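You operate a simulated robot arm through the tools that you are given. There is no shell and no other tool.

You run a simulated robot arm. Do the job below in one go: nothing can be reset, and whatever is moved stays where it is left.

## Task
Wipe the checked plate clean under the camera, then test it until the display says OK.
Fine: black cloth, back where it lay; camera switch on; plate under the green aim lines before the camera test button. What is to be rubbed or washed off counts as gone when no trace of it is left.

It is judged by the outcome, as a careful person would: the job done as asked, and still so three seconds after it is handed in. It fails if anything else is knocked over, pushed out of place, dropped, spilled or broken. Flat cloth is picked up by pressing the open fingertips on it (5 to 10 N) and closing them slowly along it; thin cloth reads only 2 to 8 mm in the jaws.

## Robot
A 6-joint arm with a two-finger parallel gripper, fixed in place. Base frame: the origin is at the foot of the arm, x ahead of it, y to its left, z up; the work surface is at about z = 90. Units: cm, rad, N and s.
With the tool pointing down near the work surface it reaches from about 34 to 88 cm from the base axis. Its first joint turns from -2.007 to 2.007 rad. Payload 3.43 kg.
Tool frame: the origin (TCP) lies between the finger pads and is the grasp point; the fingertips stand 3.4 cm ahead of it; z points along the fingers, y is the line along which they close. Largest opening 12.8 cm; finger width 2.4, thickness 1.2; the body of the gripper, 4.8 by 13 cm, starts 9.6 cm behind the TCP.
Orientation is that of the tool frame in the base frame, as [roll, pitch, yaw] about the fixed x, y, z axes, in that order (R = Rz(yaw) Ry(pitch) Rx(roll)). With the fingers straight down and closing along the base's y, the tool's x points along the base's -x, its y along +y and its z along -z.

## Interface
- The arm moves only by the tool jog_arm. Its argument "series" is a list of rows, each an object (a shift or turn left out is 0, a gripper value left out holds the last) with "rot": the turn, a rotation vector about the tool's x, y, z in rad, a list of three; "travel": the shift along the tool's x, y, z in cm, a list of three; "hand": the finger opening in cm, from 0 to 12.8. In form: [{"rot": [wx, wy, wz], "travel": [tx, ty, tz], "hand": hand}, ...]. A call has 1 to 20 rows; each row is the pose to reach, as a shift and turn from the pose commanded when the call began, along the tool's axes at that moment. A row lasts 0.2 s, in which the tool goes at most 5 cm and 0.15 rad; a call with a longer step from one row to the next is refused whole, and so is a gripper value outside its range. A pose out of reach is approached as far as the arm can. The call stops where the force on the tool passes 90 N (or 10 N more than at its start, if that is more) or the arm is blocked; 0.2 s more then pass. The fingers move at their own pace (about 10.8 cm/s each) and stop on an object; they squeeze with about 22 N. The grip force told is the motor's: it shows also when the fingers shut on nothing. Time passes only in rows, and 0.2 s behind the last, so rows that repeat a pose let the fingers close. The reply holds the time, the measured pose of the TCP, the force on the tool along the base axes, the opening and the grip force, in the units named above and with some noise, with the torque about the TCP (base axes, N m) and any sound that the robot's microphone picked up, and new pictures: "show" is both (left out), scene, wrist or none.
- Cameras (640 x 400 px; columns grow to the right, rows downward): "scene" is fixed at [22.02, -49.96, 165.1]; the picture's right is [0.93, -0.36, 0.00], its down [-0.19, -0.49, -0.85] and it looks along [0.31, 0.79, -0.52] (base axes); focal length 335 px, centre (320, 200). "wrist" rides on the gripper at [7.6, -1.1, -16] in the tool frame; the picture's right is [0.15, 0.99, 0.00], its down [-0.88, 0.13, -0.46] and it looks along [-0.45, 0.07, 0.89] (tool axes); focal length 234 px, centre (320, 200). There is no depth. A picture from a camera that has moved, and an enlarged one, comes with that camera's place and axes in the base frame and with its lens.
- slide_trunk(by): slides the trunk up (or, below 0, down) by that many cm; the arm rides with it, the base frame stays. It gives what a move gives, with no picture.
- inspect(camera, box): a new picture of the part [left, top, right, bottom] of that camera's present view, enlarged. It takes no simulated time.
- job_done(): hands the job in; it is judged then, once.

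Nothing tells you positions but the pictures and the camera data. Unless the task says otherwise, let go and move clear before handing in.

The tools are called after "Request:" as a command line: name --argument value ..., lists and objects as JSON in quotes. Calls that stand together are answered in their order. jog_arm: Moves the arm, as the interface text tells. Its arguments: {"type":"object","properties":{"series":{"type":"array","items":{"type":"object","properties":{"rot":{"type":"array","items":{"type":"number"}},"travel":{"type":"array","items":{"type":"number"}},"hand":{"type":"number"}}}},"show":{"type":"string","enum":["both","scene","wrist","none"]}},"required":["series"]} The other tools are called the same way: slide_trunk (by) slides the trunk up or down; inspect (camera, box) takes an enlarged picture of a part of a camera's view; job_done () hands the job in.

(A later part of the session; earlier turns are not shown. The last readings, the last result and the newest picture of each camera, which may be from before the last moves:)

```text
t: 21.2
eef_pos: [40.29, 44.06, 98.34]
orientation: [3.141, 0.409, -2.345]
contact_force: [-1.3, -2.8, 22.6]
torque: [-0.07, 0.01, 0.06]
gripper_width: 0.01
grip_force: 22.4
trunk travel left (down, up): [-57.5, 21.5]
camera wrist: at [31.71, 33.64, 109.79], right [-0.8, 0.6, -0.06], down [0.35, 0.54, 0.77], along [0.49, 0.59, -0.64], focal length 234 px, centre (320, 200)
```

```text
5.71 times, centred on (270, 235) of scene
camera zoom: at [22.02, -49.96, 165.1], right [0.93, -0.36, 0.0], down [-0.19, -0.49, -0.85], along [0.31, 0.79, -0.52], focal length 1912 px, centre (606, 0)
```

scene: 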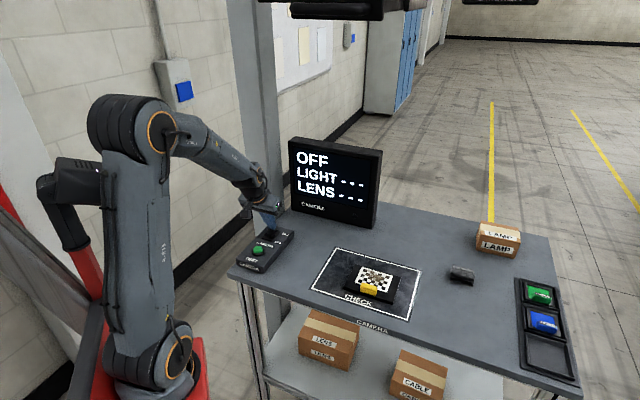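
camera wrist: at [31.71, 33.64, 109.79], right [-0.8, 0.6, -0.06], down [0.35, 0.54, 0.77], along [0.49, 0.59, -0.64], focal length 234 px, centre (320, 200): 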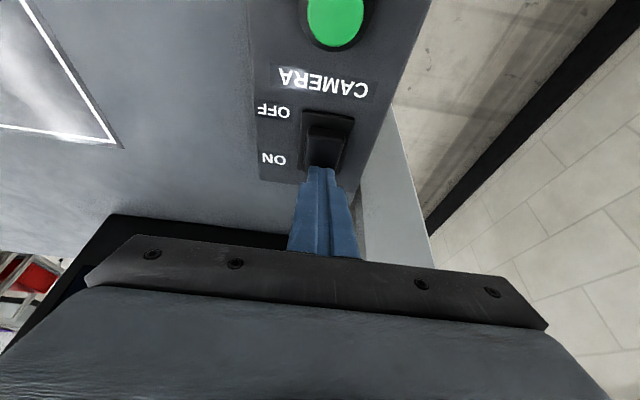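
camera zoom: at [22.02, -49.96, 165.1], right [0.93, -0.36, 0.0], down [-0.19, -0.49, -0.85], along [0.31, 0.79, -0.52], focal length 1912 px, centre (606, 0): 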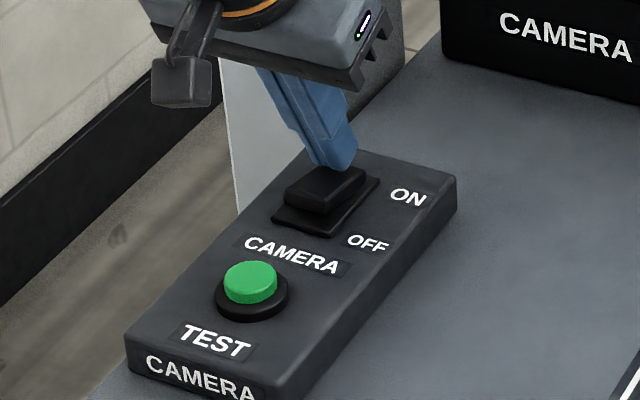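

The rocker now looks tipped to ON; I'll lift off and check the display.

Request:
jog_arm --series '[{"travel": [-0.2, 0, -0.46]}, {"travel": [-0.8, 0, -1.9]}, {"travel": [-1.6, 0, -3.7]}, {"travel": [-3.1, 0, -7.4]}]' --show "both"

Request:
inspect --camera "scene" --box '[225, 120, 425, 320]'

Request:
inspect --camera "wrist" --box '[250, 50, 390, 220]'

```text
t: 22.2
eef_pos: [40.17, 43.83, 105.96]
orientation: [-3.14, 0.402, -2.348]
contact_force: [0.1, 0.7, -0.9]
torque: [-0.01, 0.03, 0.03]
gripper_width: 0.0
grip_force: 22.1
trunk travel left (down, up): [-57.5, 21.5]
camera wrist: at [31.71, 33.56, 117.67], right [-0.8, 0.6, -0.06], down [0.35, 0.54, 0.76], along [0.49, 0.59, -0.64], focal length 234 px, centre (320, 200)
```

scene: 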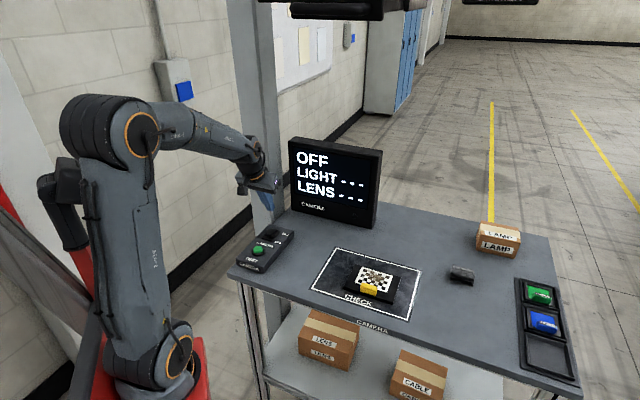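
wrist: 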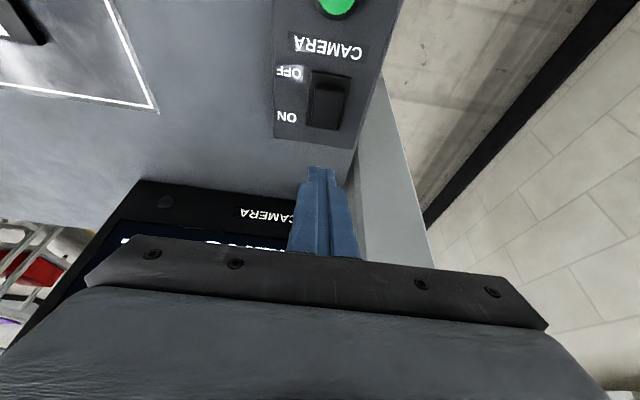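

```text
2.00 times, centred on (325, 220) of scene
camera zoom: at [22.02, -49.96, 165.1], right [0.93, -0.36, 0.0], down [-0.19, -0.49, -0.85], along [0.31, 0.79, -0.52], focal length 669 px, centre (310, 160)
```

zoom: 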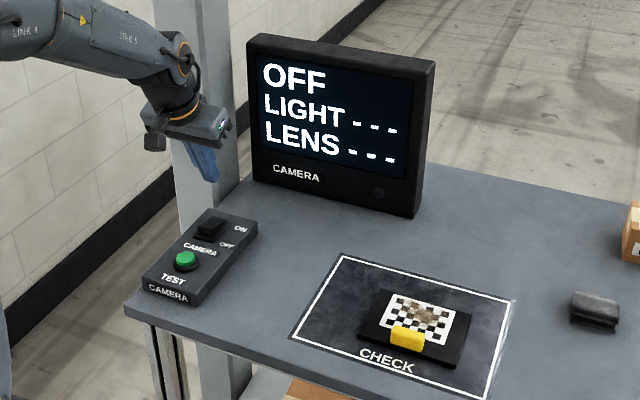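

```text
2.35 times, centred on (320, 135) of wrist
camera zoom: at [31.71, 33.56, 117.67], right [-0.8, 0.6, -0.06], down [0.35, 0.54, 0.76], along [0.49, 0.59, -0.64], focal length 551 px, centre (320, 353)
```

zoom: 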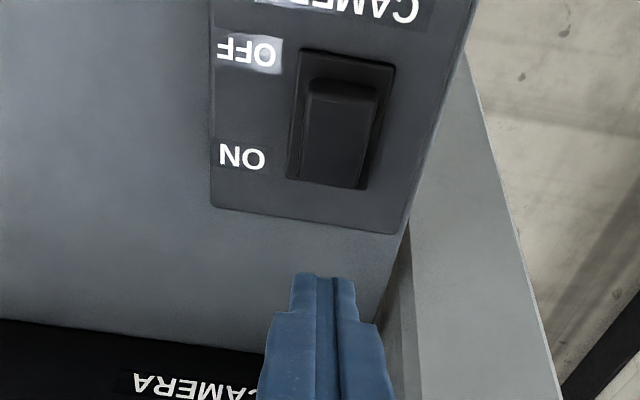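

Request:
inspect --camera "wrist" --box '[295, 55, 365, 140]'

Request:
inspect --camera "scene" --box '[245, 215, 300, 260]'

```text
4.71 times, centred on (330, 98) of wrist
camera zoom: at [31.71, 33.56, 117.67], right [-0.8, 0.6, -0.06], down [0.35, 0.54, 0.76], along [0.49, 0.59, -0.64], focal length 1102 px, centre (273, 682)
```

zoom: 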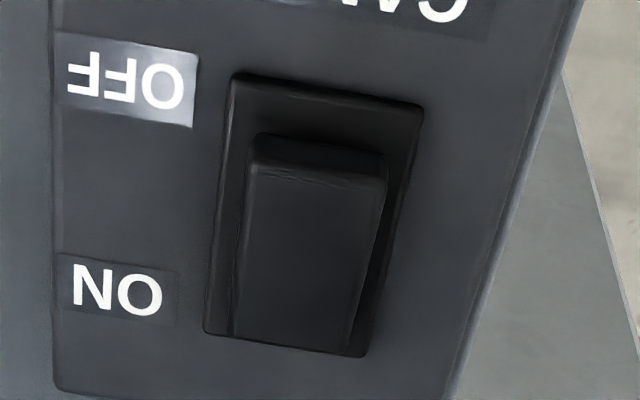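

```text
8.89 times, centred on (272, 238) of scene
camera zoom: at [22.02, -49.96, 165.1], right [0.93, -0.36, 0.0], down [-0.19, -0.49, -0.85], along [0.31, 0.79, -0.52], focal length 2975 px, centre (742, -133)
```

zoom: 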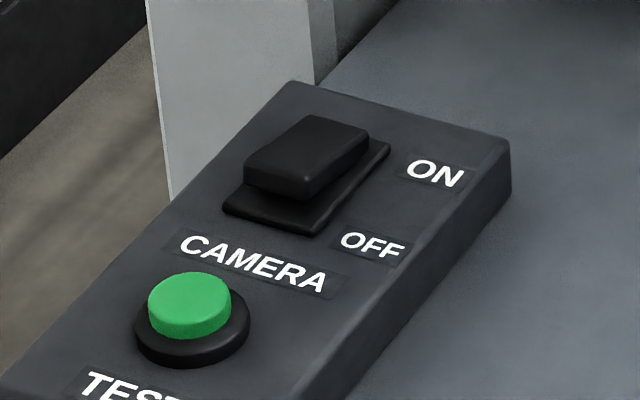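

The rocker is now latched with its ON end down, but the display still reads OFF. I'll wait a second and look again.

Request:
jog_arm --series '[{"travel": [0, 0, -1]}, {"travel": [0, 0, -2]}, {"travel": [0, 0, -3]}, {"travel": [0, 0, -3]}, {"travel": [0, 0, -3]}]' --show "both"

Request:
inspect --camera "scene" --box '[245, 120, 425, 330]'

```text
t: 23.4
eef_pos: [39.46, 43.02, 108.82]
orientation: [3.142, 0.404, -2.348]
contact_force: [-1.1, -0.5, -0.3]
torque: [0.0, -0.05, 0.01]
gripper_width: 0.04
grip_force: 22.1
trunk travel left (down, up): [-57.5, 21.5]
camera wrist: at [30.89, 32.74, 120.49], right [-0.8, 0.6, -0.06], down [0.35, 0.54, 0.76], along [0.49, 0.59, -0.64], focal length 234 px, centre (320, 200)
```

scene: 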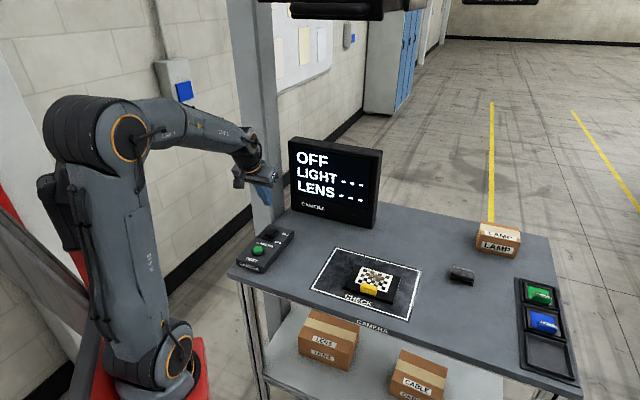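
wrist: 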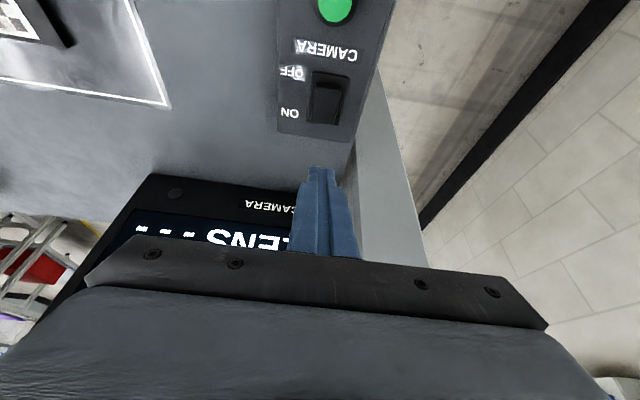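

```text
1.90 times, centred on (335, 225) of scene
camera zoom: at [22.02, -49.96, 165.1], right [0.93, -0.36, 0.0], down [-0.19, -0.49, -0.85], along [0.31, 0.79, -0.52], focal length 638 px, centre (291, 152)
```

zoom: 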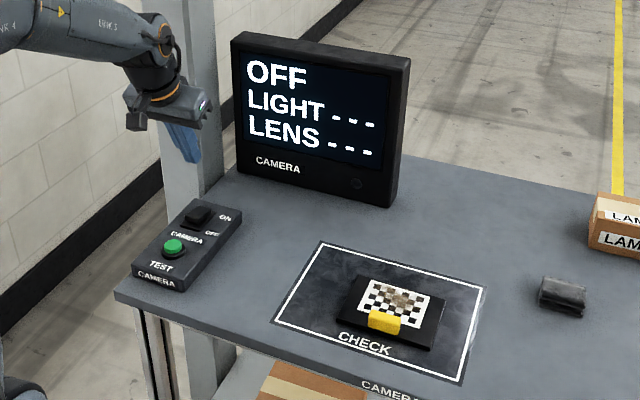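

Request:
inspect --camera "wrist" --box '[275, 60, 375, 140]'

Request:
inspect --camera "wrist" --box '[90, 160, 310, 260]'

Request:
inspect --camera "scene" --box '[285, 130, 385, 235]'

```text
5.00 times, centred on (325, 100) of wrist
camera zoom: at [30.89, 32.74, 120.49], right [-0.8, 0.6, -0.06], down [0.35, 0.54, 0.76], along [0.49, 0.59, -0.64], focal length 1171 px, centre (295, 700)
```

zoom: 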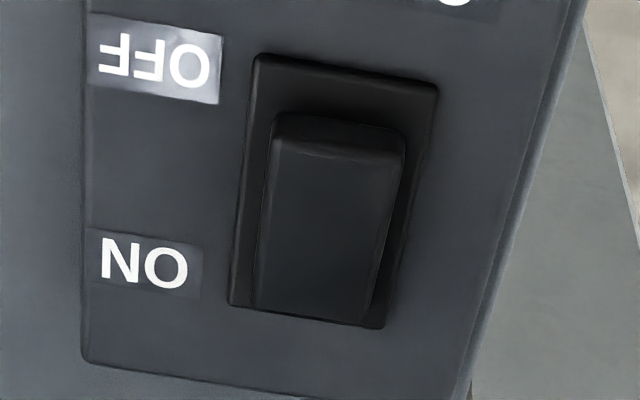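

```text
2.91 times, centred on (200, 210) of wrist
camera zoom: at [30.89, 32.74, 120.49], right [-0.8, 0.6, -0.06], down [0.35, 0.54, 0.76], along [0.49, 0.59, -0.64], focal length 681 px, centre (669, 171)
```

zoom: 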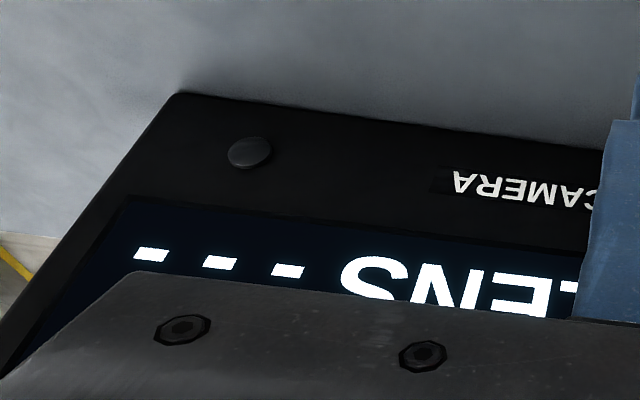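

```text
3.81 times, centred on (335, 182) of scene
camera zoom: at [22.02, -49.96, 165.1], right [0.93, -0.36, 0.0], down [-0.19, -0.49, -0.85], along [0.31, 0.79, -0.52], focal length 1275 px, centre (263, 267)
```

zoom: 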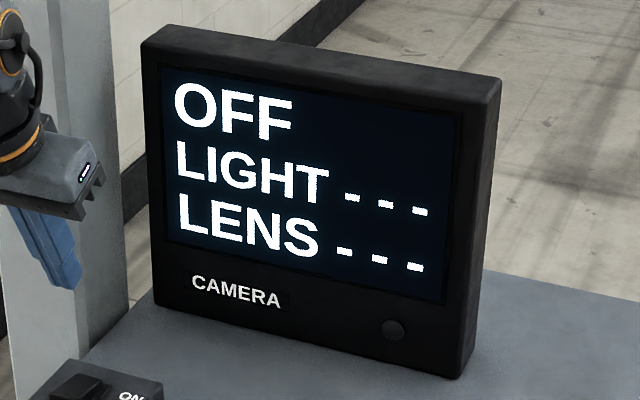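

The rocker does rest with ON down, yet the display still shows OFF. I'll give it a couple of seconds in case there is a delay.

Request:
jog_arm --series '[{"travel": [0, 0, 0]}, {"travel": [0, 0, 0]}, {"travel": [0, 0, 0]}, {"travel": [0, 0, 0]}, {"travel": [0, 0, 0]}, {"travel": [0, 0, 0]}, {"travel": [0, 0, 0]}, {"travel": [0, 0, 0]}, {"travel": [0, 0, 0]}, {"travel": [0, 0, 0]}]' --show "scene"

```text
t: 25.6
eef_pos: [39.41, 43.08, 108.75]
orientation: [-3.141, 0.403, -2.347]
contact_force: [-0.3, -0.1, -0.5]
torque: [0.0, 0.01, -0.01]
gripper_width: 0.02
grip_force: 22.5
trunk travel left (down, up): [-57.5, 21.5]
```

scene: 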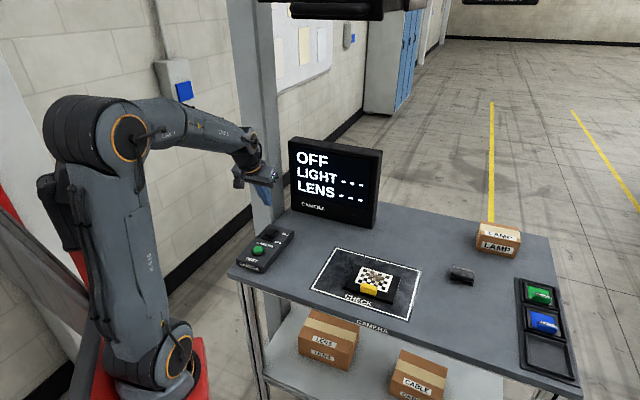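

Still OFF, so I'll press the ON end once more, slightly nearer its end, and watch for a click.

Request:
jog_arm --series '[{"travel": [0.97, -0.03, 4.3]}, {"travel": [1.94, -0.05, 8.58]}, {"travel": [2.06, -0.05, 8.86]}, {"travel": [2.18, -0.05, 9.13]}, {"travel": [2.29, -0.05, 9.41]}, {"travel": [2.41, -0.05, 9.68]}, {"travel": [2.49, -0.05, 9.87]}]' --show "both"

Request:
inspect --camera "wrist" --box '[260, 80, 380, 190]'

```text
t: 27.2
eef_pos: [40.51, 44.25, 98.75]
orientation: [3.141, 0.401, -2.346]
contact_force: [-0.3, 0.3, 0.9]
torque: [-0.03, 0.0, 0.04]
gripper_width: 0.01
grip_force: 21.7
trunk travel left (down, up): [-57.5, 21.5]
camera wrist: at [31.95, 33.91, 110.38], right [-0.8, 0.6, -0.06], down [0.35, 0.54, 0.76], along [0.49, 0.59, -0.64], focal length 234 px, centre (320, 200)
```

scene: 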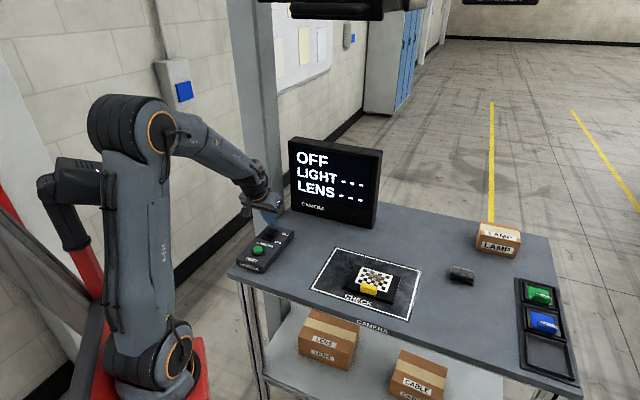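
wrist: 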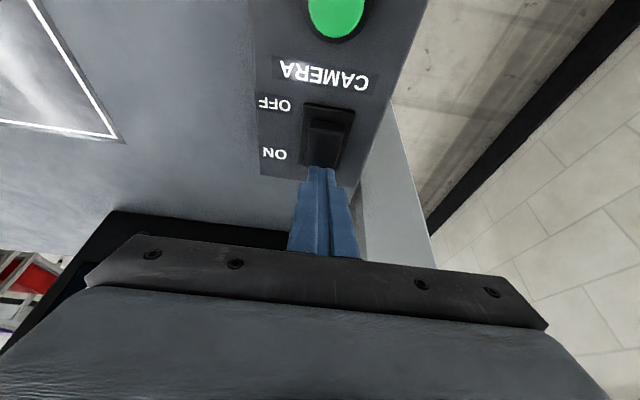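

```text
3.64 times, centred on (320, 135) of wrist
camera zoom: at [31.95, 33.91, 110.38], right [-0.8, 0.6, -0.06], down [0.35, 0.54, 0.76], along [0.49, 0.59, -0.64], focal length 852 px, centre (320, 436)
```

zoom: 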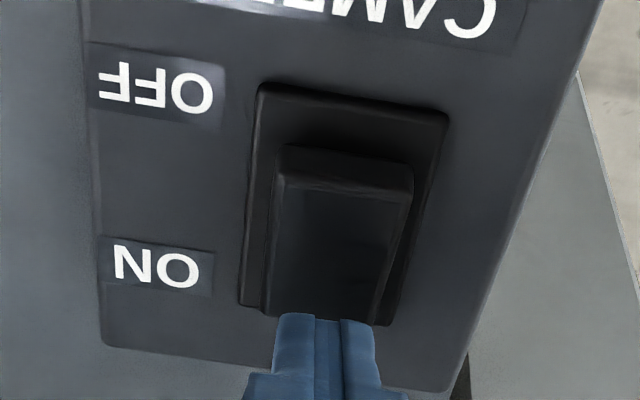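

Request:
jog_arm --series '[{"travel": [0.08, 0, 0.18]}, {"travel": [0.16, 0, 0.37]}, {"travel": [0.24, 0, 0.55]}]' --show "none"

Request:
inspect --camera "wrist" --box '[260, 80, 380, 190]'

```text
t: 28.0
eef_pos: [40.49, 44.22, 98.25]
orientation: [-3.141, 0.402, -2.346]
contact_force: [0.9, 0.4, 0.0]
torque: [0.01, 0.04, 0.01]
gripper_width: 0.01
grip_force: 22.2
trunk travel left (down, up): [-57.5, 21.5]
```

```text
3.64 times, centred on (320, 135) of wrist
camera zoom: at [32.0, 33.88, 109.84], right [-0.8, 0.6, -0.06], down [0.35, 0.54, 0.76], along [0.49, 0.59, -0.64], focal length 852 px, centre (320, 436)
```

zoom: 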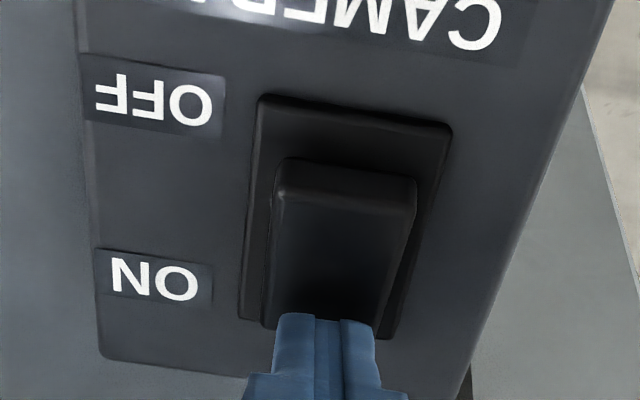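

Request:
jog_arm --series '[{"travel": [0.06, 0, 0.14]}, {"travel": [0.12, 0, 0.28]}, {"travel": [0.18, 0, 0.41]}]' --show "scene"

Request:
inspect --camera "wrist" --box '[260, 80, 380, 190]'

```text
t: 28.8
eef_pos: [40.69, 44.2, 98.19]
orientation: [3.14, 0.412, -2.348]
contact_force: [-0.7, -3.7, 39.1]
torque: [-0.02, -0.06, -0.11]
gripper_width: 0.0
grip_force: 22.2
trunk travel left (down, up): [-57.5, 21.5]
```

scene: 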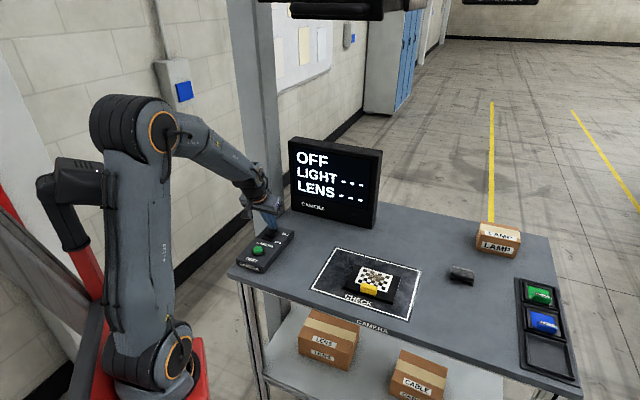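

```text
3.64 times, centred on (320, 135) of wrist
camera zoom: at [31.98, 33.86, 109.66], right [-0.8, 0.6, -0.06], down [0.34, 0.54, 0.77], along [0.49, 0.6, -0.64], focal length 852 px, centre (320, 436)
```

zoom: 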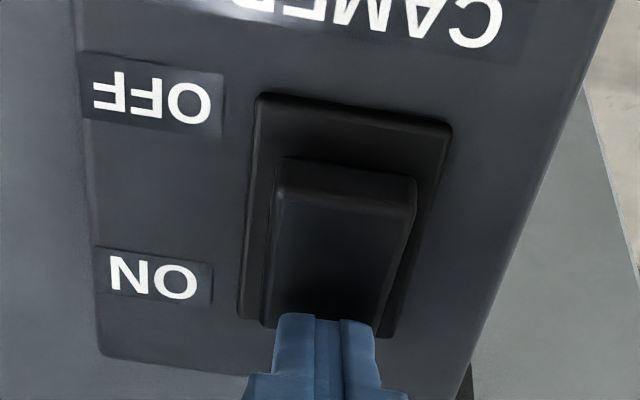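

The rocker is firmly in its ON position (solid stop, no travel left), yet the display stays OFF, so something else may be missing. I'll lift away and go look at the overhead rig's front from the right side.

Request:
jog_arm --series '[{"travel": [-0.78, 0, -1.84]}, {"travel": [-2.35, 0, -5.52]}, {"travel": [-4.1, 0, -9.66]}, {"travel": [-5.88, 0, -13.8]}, {"rot": [0, 0.13, 0], "travel": [-7.45, 0, -17.5]}, {"rot": [0, 0.27, 0], "travel": [-8.23, 0, -19.3]}, {"rot": [0, 0.4, 0], "travel": [-8.23, 0, -19.3]}, {"rot": [0, 0.4, 0], "travel": [-8.23, 0, -19.3]}]' --show "both"

Request:
inspect --camera "scene" --box '[285, 130, 385, 235]'

Request:
inspect --camera "wrist" --box '[250, 0, 400, 220]'

```text
t: 30.6
eef_pos: [40.56, 44.13, 118.71]
orientation: [-3.141, 0.001, -2.346]
contact_force: [0.3, -0.5, -0.6]
torque: [-0.01, -0.01, -0.02]
gripper_width: 0.0
grip_force: 21.5
trunk travel left (down, up): [-57.5, 21.5]
camera wrist: at [36.02, 37.81, 134.59], right [-0.81, 0.59, 0.0], down [0.52, 0.72, 0.46], along [0.27, 0.37, -0.89], focal length 234 px, centre (320, 200)
```

scene: 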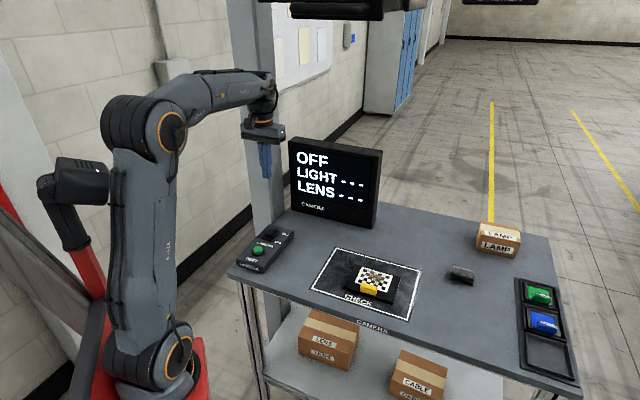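
wrist: 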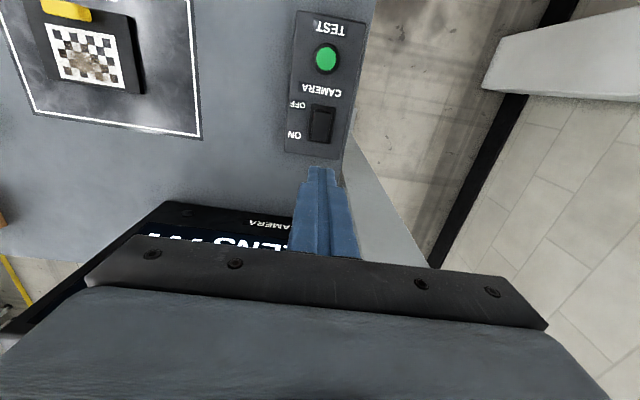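

```text
3.81 times, centred on (335, 182) of scene
camera zoom: at [22.02, -49.96, 165.1], right [0.93, -0.36, 0.0], down [-0.19, -0.49, -0.85], along [0.31, 0.79, -0.52], focal length 1275 px, centre (263, 267)
```

zoom: 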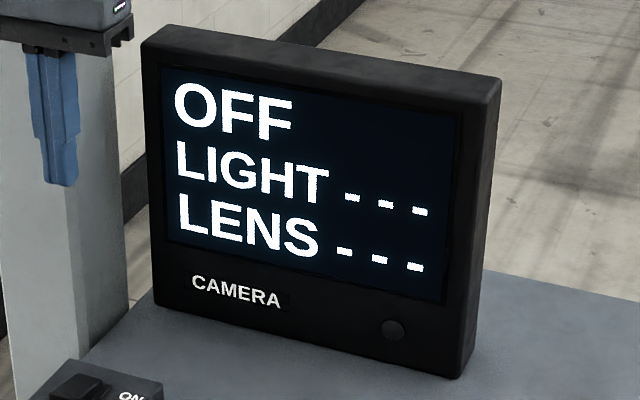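

```text
1.82 times, centred on (325, 110) of wrist
camera zoom: at [36.02, 37.81, 134.59], right [-0.81, 0.59, 0.0], down [0.52, 0.72, 0.46], along [0.27, 0.37, -0.89], focal length 426 px, centre (311, 364)
```

zoom: 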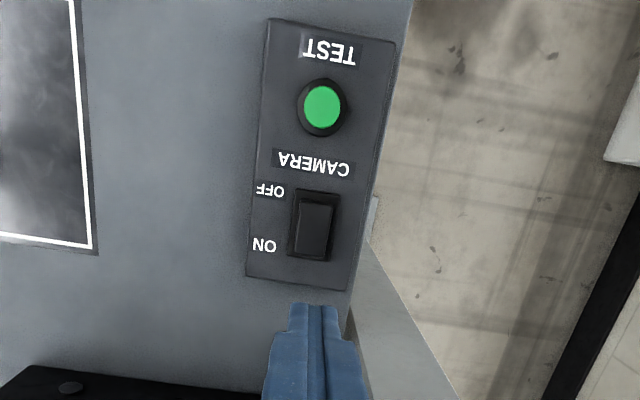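

Request:
inspect --camera "wrist" --box '[285, 90, 355, 160]'

Request:
inspect --camera "scene" --box '[245, 215, 300, 260]'

```text
5.71 times, centred on (320, 125) of wrist
camera zoom: at [36.02, 37.81, 134.59], right [-0.81, 0.59, 0.0], down [0.52, 0.72, 0.46], along [0.27, 0.37, -0.89], focal length 1338 px, centre (320, 629)
```

zoom: 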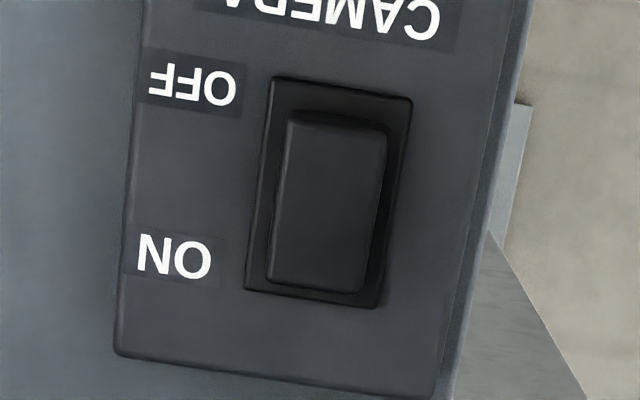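

```text
8.89 times, centred on (272, 238) of scene
camera zoom: at [22.02, -49.96, 165.1], right [0.93, -0.36, 0.0], down [-0.19, -0.49, -0.85], along [0.31, 0.79, -0.52], focal length 2975 px, centre (742, -133)
```

zoom: 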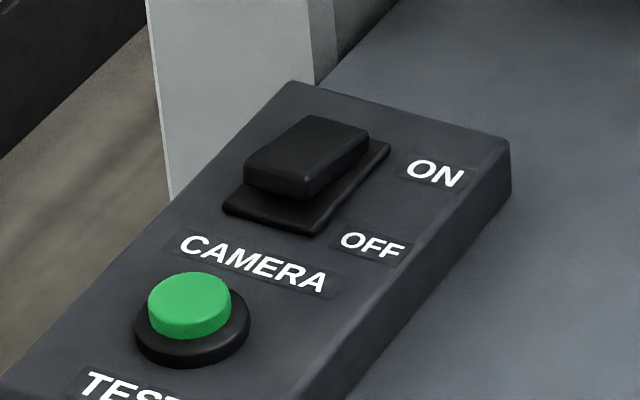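

The rocker is tilted ON-down, so the switch itself is on. Next I'll swing to the right in front of the table to view the rig from the front for other controls.

Request:
jog_arm --series '[{"rot": [0, 0, 0.06], "travel": [2.4, -3.3, -0.4]}, {"rot": [0, 0, 0.12], "travel": [4.8, -6.7, -0.8]}, {"rot": [0, 0, 0.18], "travel": [7.2, -10, -1.2]}, {"rot": [0, 0, 0.24], "travel": [9.6, -13.4, -1.6]}, {"rot": [0, 0, 0.31], "travel": [12, -16.7, -2]}, {"rot": [0, 0, 0.38], "travel": [14.4, -20.1, -2.4]}, {"rot": [0, 0, 0.45], "travel": [16.8, -23.4, -2.8]}, {"rot": [0, 0, 0.55], "travel": [19.1, -26.8, -3]}]' --show "both"

```text
t: 32.4
eef_pos: [46.08, 12.01, 121.98]
orientation: [3.14, 0.005, -2.897]
contact_force: [0.4, 0.6, 0.0]
torque: [-0.03, -0.03, -0.02]
gripper_width: 0.0
grip_force: 22.5
trunk travel left (down, up): [-57.5, 21.5]
camera wrist: at [38.88, 8.93, 137.84], right [-0.38, 0.92, 0.0], down [0.82, 0.34, 0.46], along [0.42, 0.18, -0.89], focal length 234 px, centre (320, 200)
```

scene: 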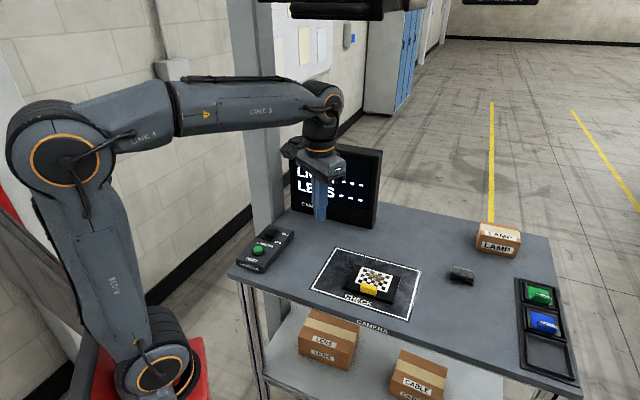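
wrist: 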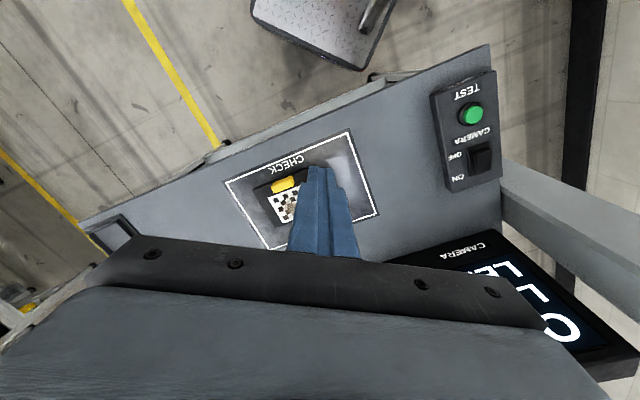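

Request:
jog_arm --series '[{"rot": [0, 0, -0.1], "travel": [1.0, -3.6, 0]}, {"rot": [0, 0, -0.2], "travel": [2.0, -7.1, 0]}, {"rot": [0, 0, -0.3], "travel": [3.0, -10.7, 0]}, {"rot": [0, 0, -0.4], "travel": [4.0, -14.2, 0]}, {"rot": [0, 0, -0.5], "travel": [5.0, -17.8, 0]}, {"rot": [0, 0, -0.6], "travel": [6.0, -21.4, 0]}, {"rot": [0, 0, -0.7], "travel": [7.0, -24.9, 0]}, {"rot": [0, 0, -0.8], "travel": [8.0, -28.5, 0]}, {"rot": [0, 0, -0.9], "travel": [9.0, -32, 0]}, {"rot": [0, 0, -1.0], "travel": [9.9, -35.6, 0]}, {"rot": [0, 0, -1.13], "travel": [9.9, -35.6, 0]}]' --show "both"

```text
t: 34.8
eef_pos: [45.14, -25.31, 121.57]
orientation: [-3.139, 0.003, -1.765]
contact_force: [-0.2, 0.5, 0.3]
torque: [-0.02, -0.01, 0.0]
gripper_width: 0.01
grip_force: 22.1
trunk travel left (down, up): [-57.5, 21.5]
camera wrist: at [44.82, -33.1, 137.48], right [-1.0, 0.05, 0.0], down [0.04, 0.89, 0.46], along [0.02, 0.46, -0.89], focal length 234 px, centre (320, 200)
```

scene: 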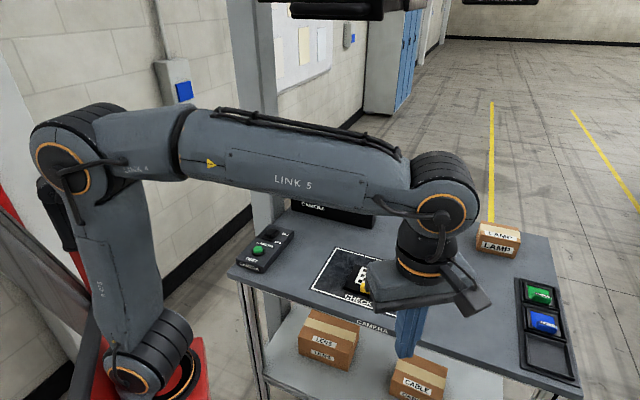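
wrist: 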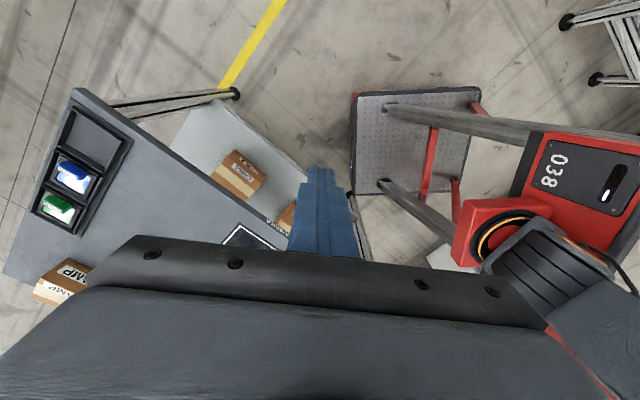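

Now clear of the rig, I'll raise the trunk for a level view of it.

Request:
slide_trunk --by 21

```text
t: 37.0
eef_pos: [45.25, -25.27, 142.57]
orientation: [-3.14, 0.004, -1.766]
contact_force: [0.3, 0.1, -0.3]
torque: [0.0, 0.0, -0.03]
gripper_width: 0.03
grip_force: 22.2
trunk travel left (down, up): [-78.5, 0.5]
```

Request:
jog_arm --series '[{"rot": [0, -0.13, 0], "travel": [-0.5, 0, -2.7]}, {"rot": [0, -0.26, 0], "travel": [-1, 0, -5.4]}, {"rot": [0, -0.4, 0], "travel": [-2, 0, -8.1]}, {"rot": [0, -0.53, 0], "travel": [-3, 0, -10.8]}, {"rot": [0, -0.66, 0], "travel": [-4, 0, -13.5]}, {"rot": [0, -0.8, 0], "travel": [-5, 0, -16.2]}, {"rot": [0, -0.93, 0], "travel": [-6, 0, -18.9]}, {"rot": [0, -1.06, 0], "travel": [-7, 0, -21.6]}, {"rot": [0, -1.2, 0], "travel": [-8, 0, -24.4]}]' --show "both"

```text
t: 39.0
eef_pos: [49.47, -12.66, 163.97]
orientation: [-3.11, 1.202, -1.764]
contact_force: [0.1, -0.7, -0.2]
torque: [0.04, 0.0, 0.02]
gripper_width: 0.0
grip_force: 22.5
out of reach, approached as far as the arm can: row 6, 7, 8, 9
trunk travel left (down, up): [-78.5, 0.5]
camera wrist: at [46.61, -30.18, 162.52], right [-0.97, 0.17, -0.15], down [-0.16, -0.07, 0.98], along [0.15, 0.98, 0.1], focal length 234 px, centre (320, 200)
```

scene: 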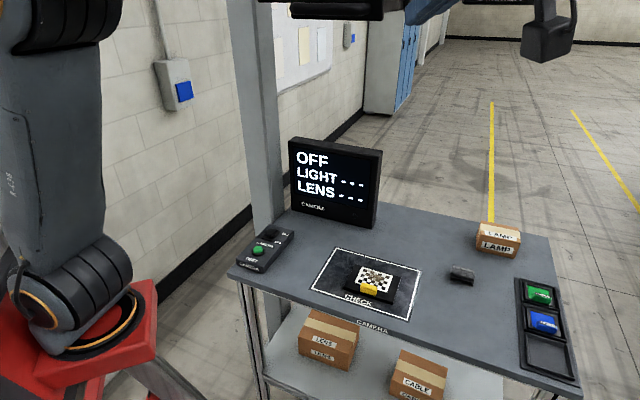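
wrist: 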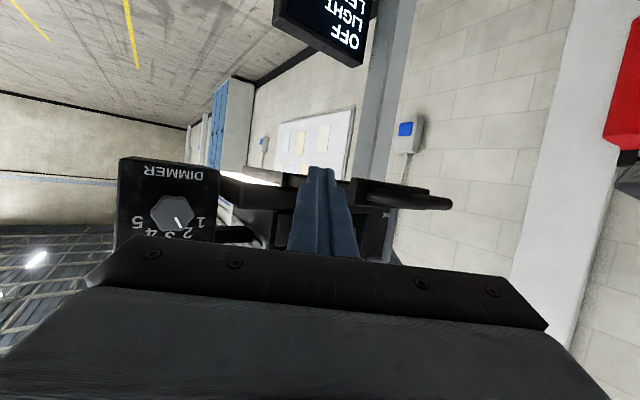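

Request:
inspect --camera "wrist" --box '[90, 140, 300, 270]'

Request:
inspect --camera "wrist" --box '[280, 130, 470, 270]'

```text
3.05 times, centred on (195, 205) of wrist
camera zoom: at [46.61, -30.18, 162.52], right [-0.97, 0.17, -0.15], down [-0.16, -0.07, 0.98], along [0.15, 0.98, 0.1], focal length 714 px, centre (701, 185)
```

zoom: 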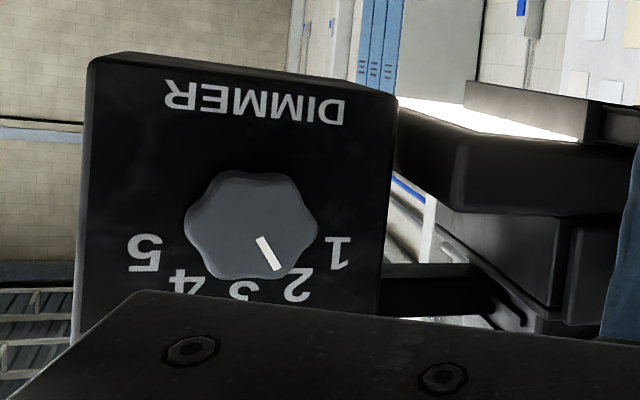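

```text
2.86 times, centred on (375, 200) of wrist
camera zoom: at [46.61, -30.18, 162.52], right [-0.97, 0.17, -0.15], down [-0.16, -0.07, 0.98], along [0.15, 0.98, 0.1], focal length 669 px, centre (163, 200)
```

zoom: 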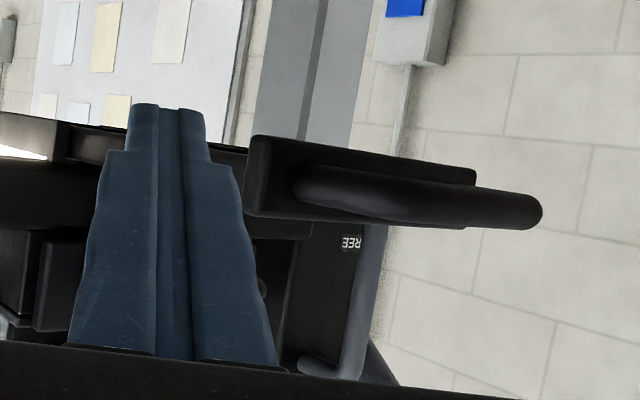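

There's a dimmer knob (pointer near 2) and a panel with a lever labelled "...FREE" plus a handle. I need a fuller view of it, so I'll drop the tool and tilt the view upward.

Request:
jog_arm --series '[{"rot": [0, -0.11, 0], "travel": [2.6, 0, 1.0]}, {"rot": [0, -0.22, 0], "travel": [5.3, 0, 2.0]}, {"rot": [0, -0.33, 0], "travel": [7.9, 0, 3.0]}, {"rot": [0, -0.44, 0], "travel": [10.5, 0, 4.1]}, {"rot": [0, -0.55, 0], "travel": [13.2, 0, 5.1]}, {"rot": [0, -0.66, 0], "travel": [15.8, 0, 6.1]}]' --show "wrist"

```text
t: 40.5
eef_pos: [52.57, -8.02, 146.62]
orientation: [0.034, 1.305, 1.37]
contact_force: [0.2, 0.0, -0.6]
torque: [-0.01, 0.01, -0.05]
gripper_width: 0.0
grip_force: 21.6
out of reach, approached as far as the arm can: row 3, 4, 5, 6
trunk travel left (down, up): [-78.5, 0.5]
camera wrist: at [50.48, -21.36, 135.04], right [-0.95, 0.27, -0.13], down [-0.28, -0.62, 0.73], along [0.11, 0.73, 0.67], focal length 234 px, centre (320, 200)
```

wrist: 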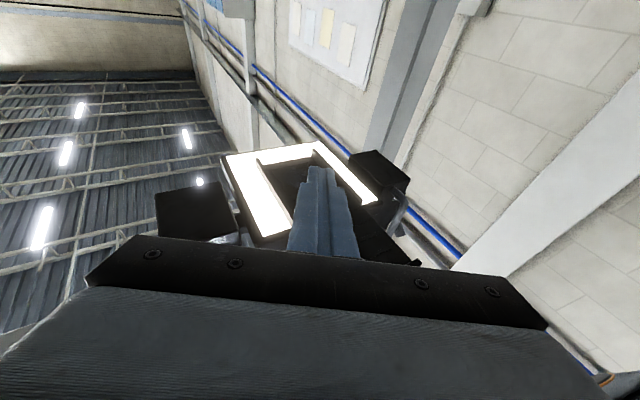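

Request:
jog_arm --series '[{"rot": [0, 0, 0.15]}, {"rot": [0, 0, 0.3]}, {"rot": [0, 0, 0.45]}, {"rot": [0, 0, 0.6]}, {"rot": [0, 0, 0.75]}, {"rot": [0, 0, 0.9]}, {"rot": [0, 0, 1.05]}, {"rot": [0, 0, 1.2]}, {"rot": [0, 0, 1.35]}, {"rot": [0, 0, 1.5]}, {"rot": [0, 0, 1.65]}, {"rot": [0, 0, 1.8]}]' --show "both"

```text
t: 43.0
eef_pos: [53.76, -6.41, 146.75]
orientation: [1.282, -0.223, 2.998]
contact_force: [-0.5, 0.6, 0.9]
torque: [0.01, -0.01, 0.01]
gripper_width: 0.01
grip_force: 21.6
out of reach, approached as far as the arm can: row 1, 2, 3, 4, 5, 6, 7, 8, 9, 10, 11, 12
trunk travel left (down, up): [-78.5, 0.5]
camera wrist: at [43.03, -20.05, 142.89], right [0.03, -0.29, 0.96], down [0.78, -0.59, -0.2], along [0.62, 0.75, 0.21], focal length 234 px, centre (320, 200)
```

scene: 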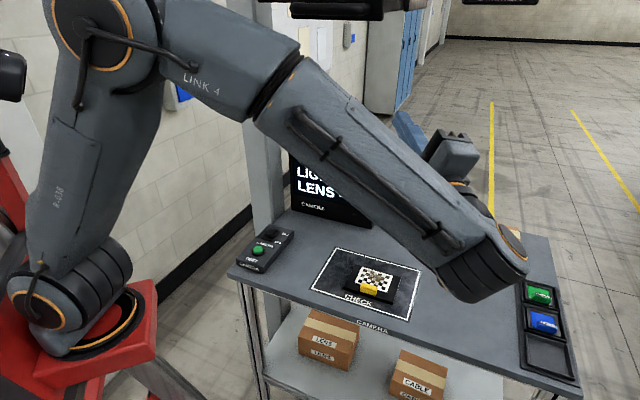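
wrist: 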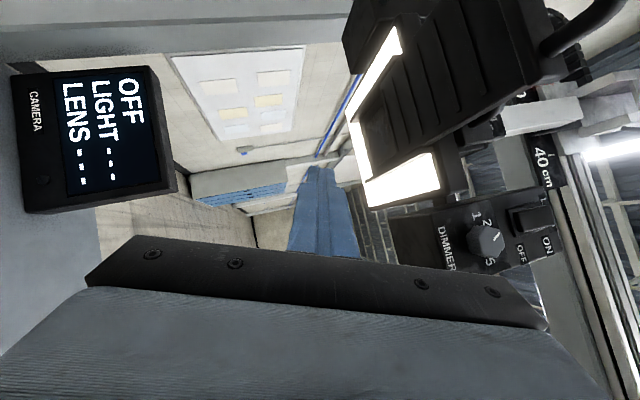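

Now the rig is visible: the dimmer panel also carries an ON/OFF rocker, and there's a "40 cm" mark. Zooming in.

Request:
inspect --camera "wrist" --box '[400, 120, 640, 290]'

Request:
inspect --camera "wrist" --box '[340, 0, 640, 140]'

Request:
inspect --camera "wrist" --box '[400, 180, 570, 280]'

Request:
inspect --camera "wrist" --box '[0, 50, 200, 220]'

```text
2.35 times, centred on (520, 205) of wrist
camera zoom: at [43.03, -20.05, 142.89], right [0.03, -0.29, 0.96], down [0.78, -0.59, -0.2], along [0.62, 0.75, 0.21], focal length 551 px, centre (-151, 188)
```

zoom: 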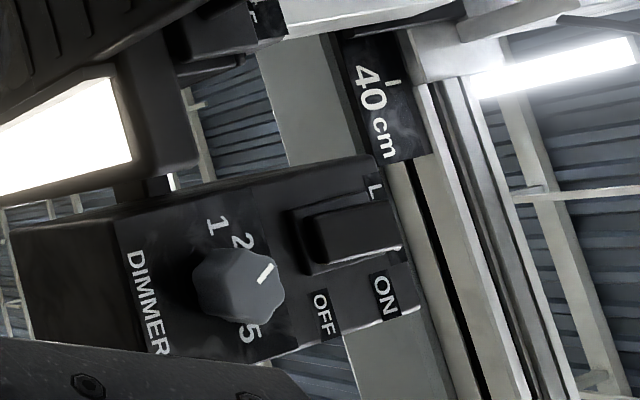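

```text
2.13 times, centred on (490, 70) of wrist
camera zoom: at [43.03, -20.05, 142.89], right [0.03, -0.29, 0.96], down [0.78, -0.59, -0.2], along [0.62, 0.75, 0.21], focal length 500 px, centre (-43, 477)
```

zoom: 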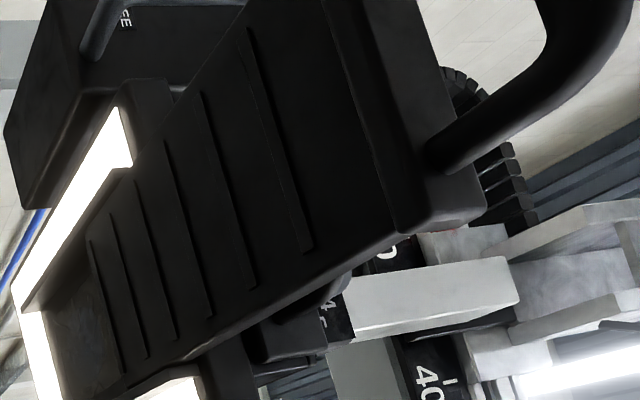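

```text
3.76 times, centred on (485, 230) of wrist
camera zoom: at [43.03, -20.05, 142.89], right [0.03, -0.29, 0.96], down [0.78, -0.59, -0.2], along [0.62, 0.75, 0.21], focal length 882 px, centre (-301, 87)
```

zoom: 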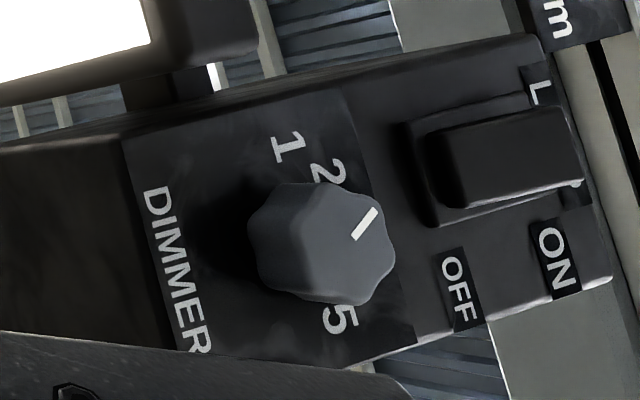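

```text
2.35 times, centred on (100, 135) of wrist
camera zoom: at [43.03, -20.05, 142.89], right [0.03, -0.29, 0.96], down [0.78, -0.59, -0.2], along [0.62, 0.75, 0.21], focal length 551 px, centre (838, 353)
```

zoom: 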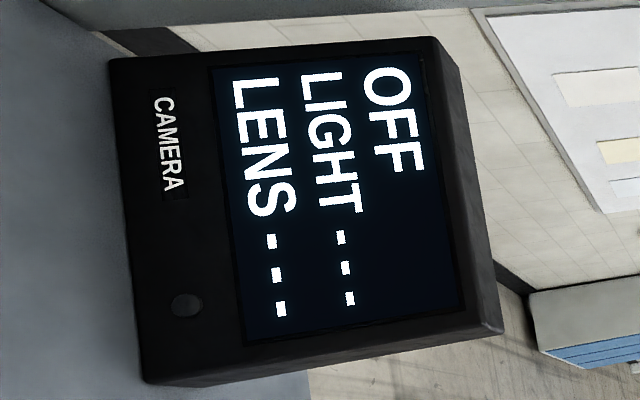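

Request:
inspect --camera "wrist" --box '[470, 80, 600, 160]'

Request:
inspect --camera "wrist" --box '[340, 0, 440, 60]'

Request:
inspect --camera "wrist" --box '[520, 0, 640, 130]'

```text
4.92 times, centred on (535, 120) of wrist
camera zoom: at [43.03, -20.05, 142.89], right [0.03, -0.29, 0.96], down [0.78, -0.59, -0.2], along [0.62, 0.75, 0.21], focal length 1153 px, centre (-738, 594)
```

zoom: 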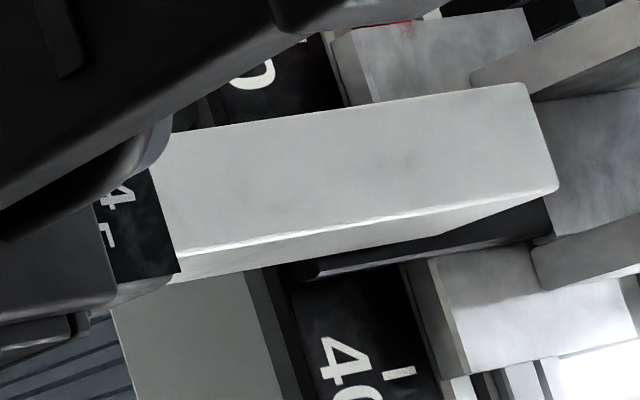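

```text
6.40 times, centred on (390, 30) of wrist
camera zoom: at [43.03, -20.05, 142.89], right [0.03, -0.29, 0.96], down [0.78, -0.59, -0.2], along [0.62, 0.75, 0.21], focal length 1499 px, centre (-128, 1288)
```

zoom: 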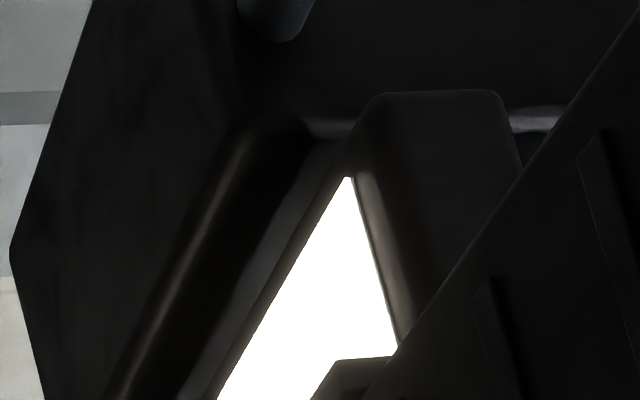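

```text
3.08 times, centred on (580, 65) of wrist
camera zoom: at [43.03, -20.05, 142.89], right [0.03, -0.29, 0.96], down [0.78, -0.59, -0.2], along [0.62, 0.75, 0.21], focal length 720 px, centre (-480, 615)
```

zoom: 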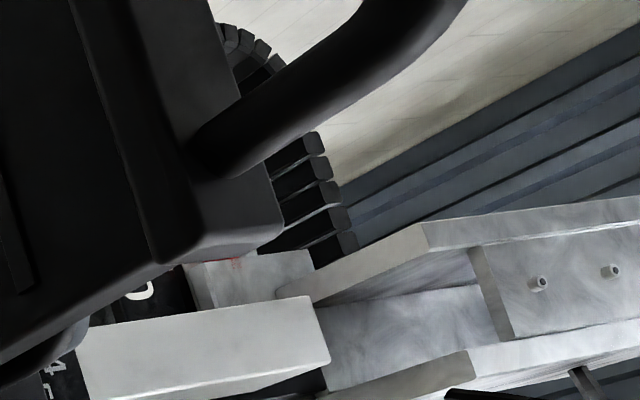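

I'll back the camera off and up to see the whole rig at once.

Request:
jog_arm --series '[{"travel": [1.4, 3.7, -2.3]}, {"travel": [2.7, 7.5, -4.6]}, {"travel": [4.1, 11.2, -6.9]}, {"travel": [5.5, 14.9, -9.2]}, {"travel": [6.9, 18.6, -11.5]}, {"travel": [8.2, 22.4, -13.8]}, {"travel": [9.6, 26.1, -16.1]}]' --show "both"

```text
t: 44.6
eef_pos: [57.15, -24.5, 175.07]
orientation: [1.264, -0.228, 2.994]
contact_force: [0.9, -0.5, 0.8]
torque: [-0.08, 0.03, 0.05]
gripper_width: 0.03
grip_force: 21.9
out of reach, approached as far as the arm can: row 1, 2, 3, 4, 5, 6, 7
trunk travel left (down, up): [-78.5, 0.5]
camera wrist: at [46.32, -38.1, 170.96], right [0.03, -0.31, 0.95], down [0.78, -0.59, -0.21], along [0.63, 0.74, 0.22], focal length 234 px, centre (320, 200)
```

scene: 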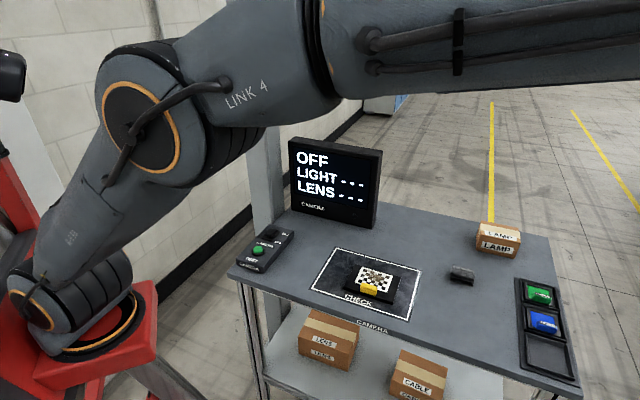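
wrist: 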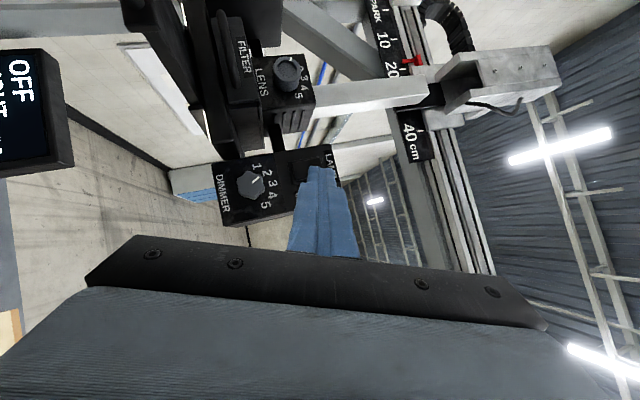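

Request:
inspect --camera "wrist" --box '[200, 0, 480, 230]'

Request:
inspect --camera "wrist" --box '[350, 0, 480, 110]'

Request:
inspect --camera "wrist" --box '[120, 0, 330, 160]'

```text
1.74 times, centred on (340, 115) of wrist
camera zoom: at [46.32, -38.1, 170.96], right [0.03, -0.31, 0.95], down [0.78, -0.59, -0.21], along [0.63, 0.74, 0.22], focal length 407 px, centre (285, 348)
```

zoom: 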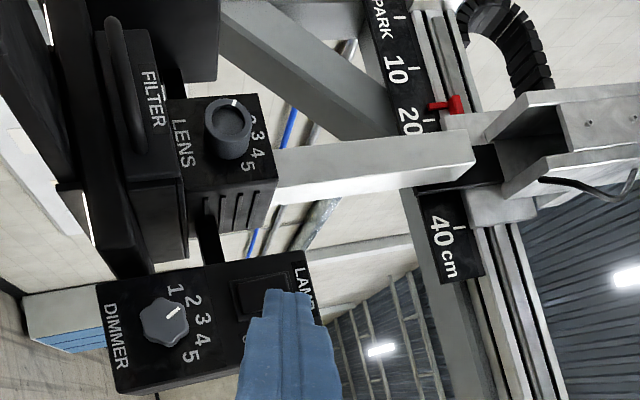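

```text
3.64 times, centred on (415, 55) of wrist
camera zoom: at [46.32, -38.1, 170.96], right [0.03, -0.31, 0.95], down [0.78, -0.59, -0.21], along [0.63, 0.74, 0.22], focal length 852 px, centre (-26, 727)
```

zoom: 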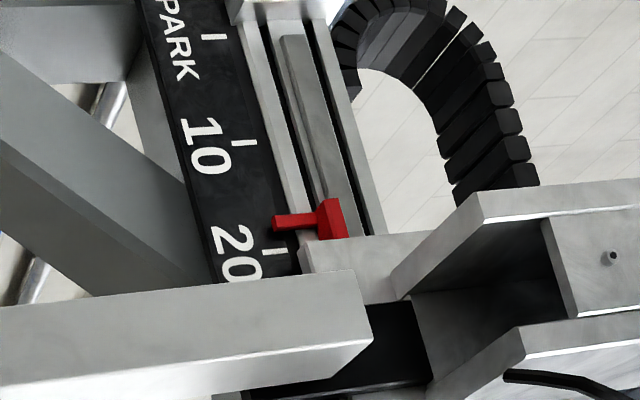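

```text
2.50 times, centred on (225, 80) of wrist
camera zoom: at [46.32, -38.1, 170.96], right [0.03, -0.31, 0.95], down [0.78, -0.59, -0.21], along [0.63, 0.74, 0.22], focal length 585 px, centre (558, 500)
```

zoom: 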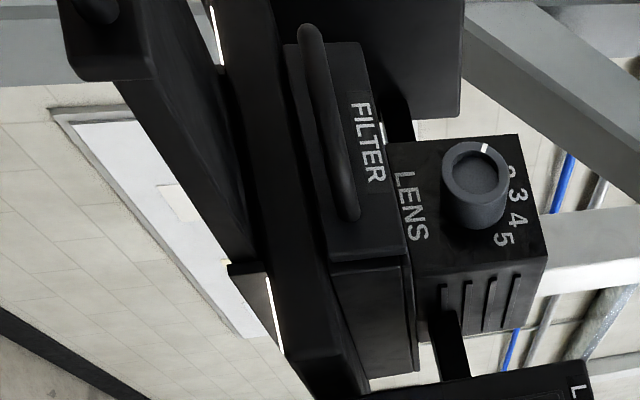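

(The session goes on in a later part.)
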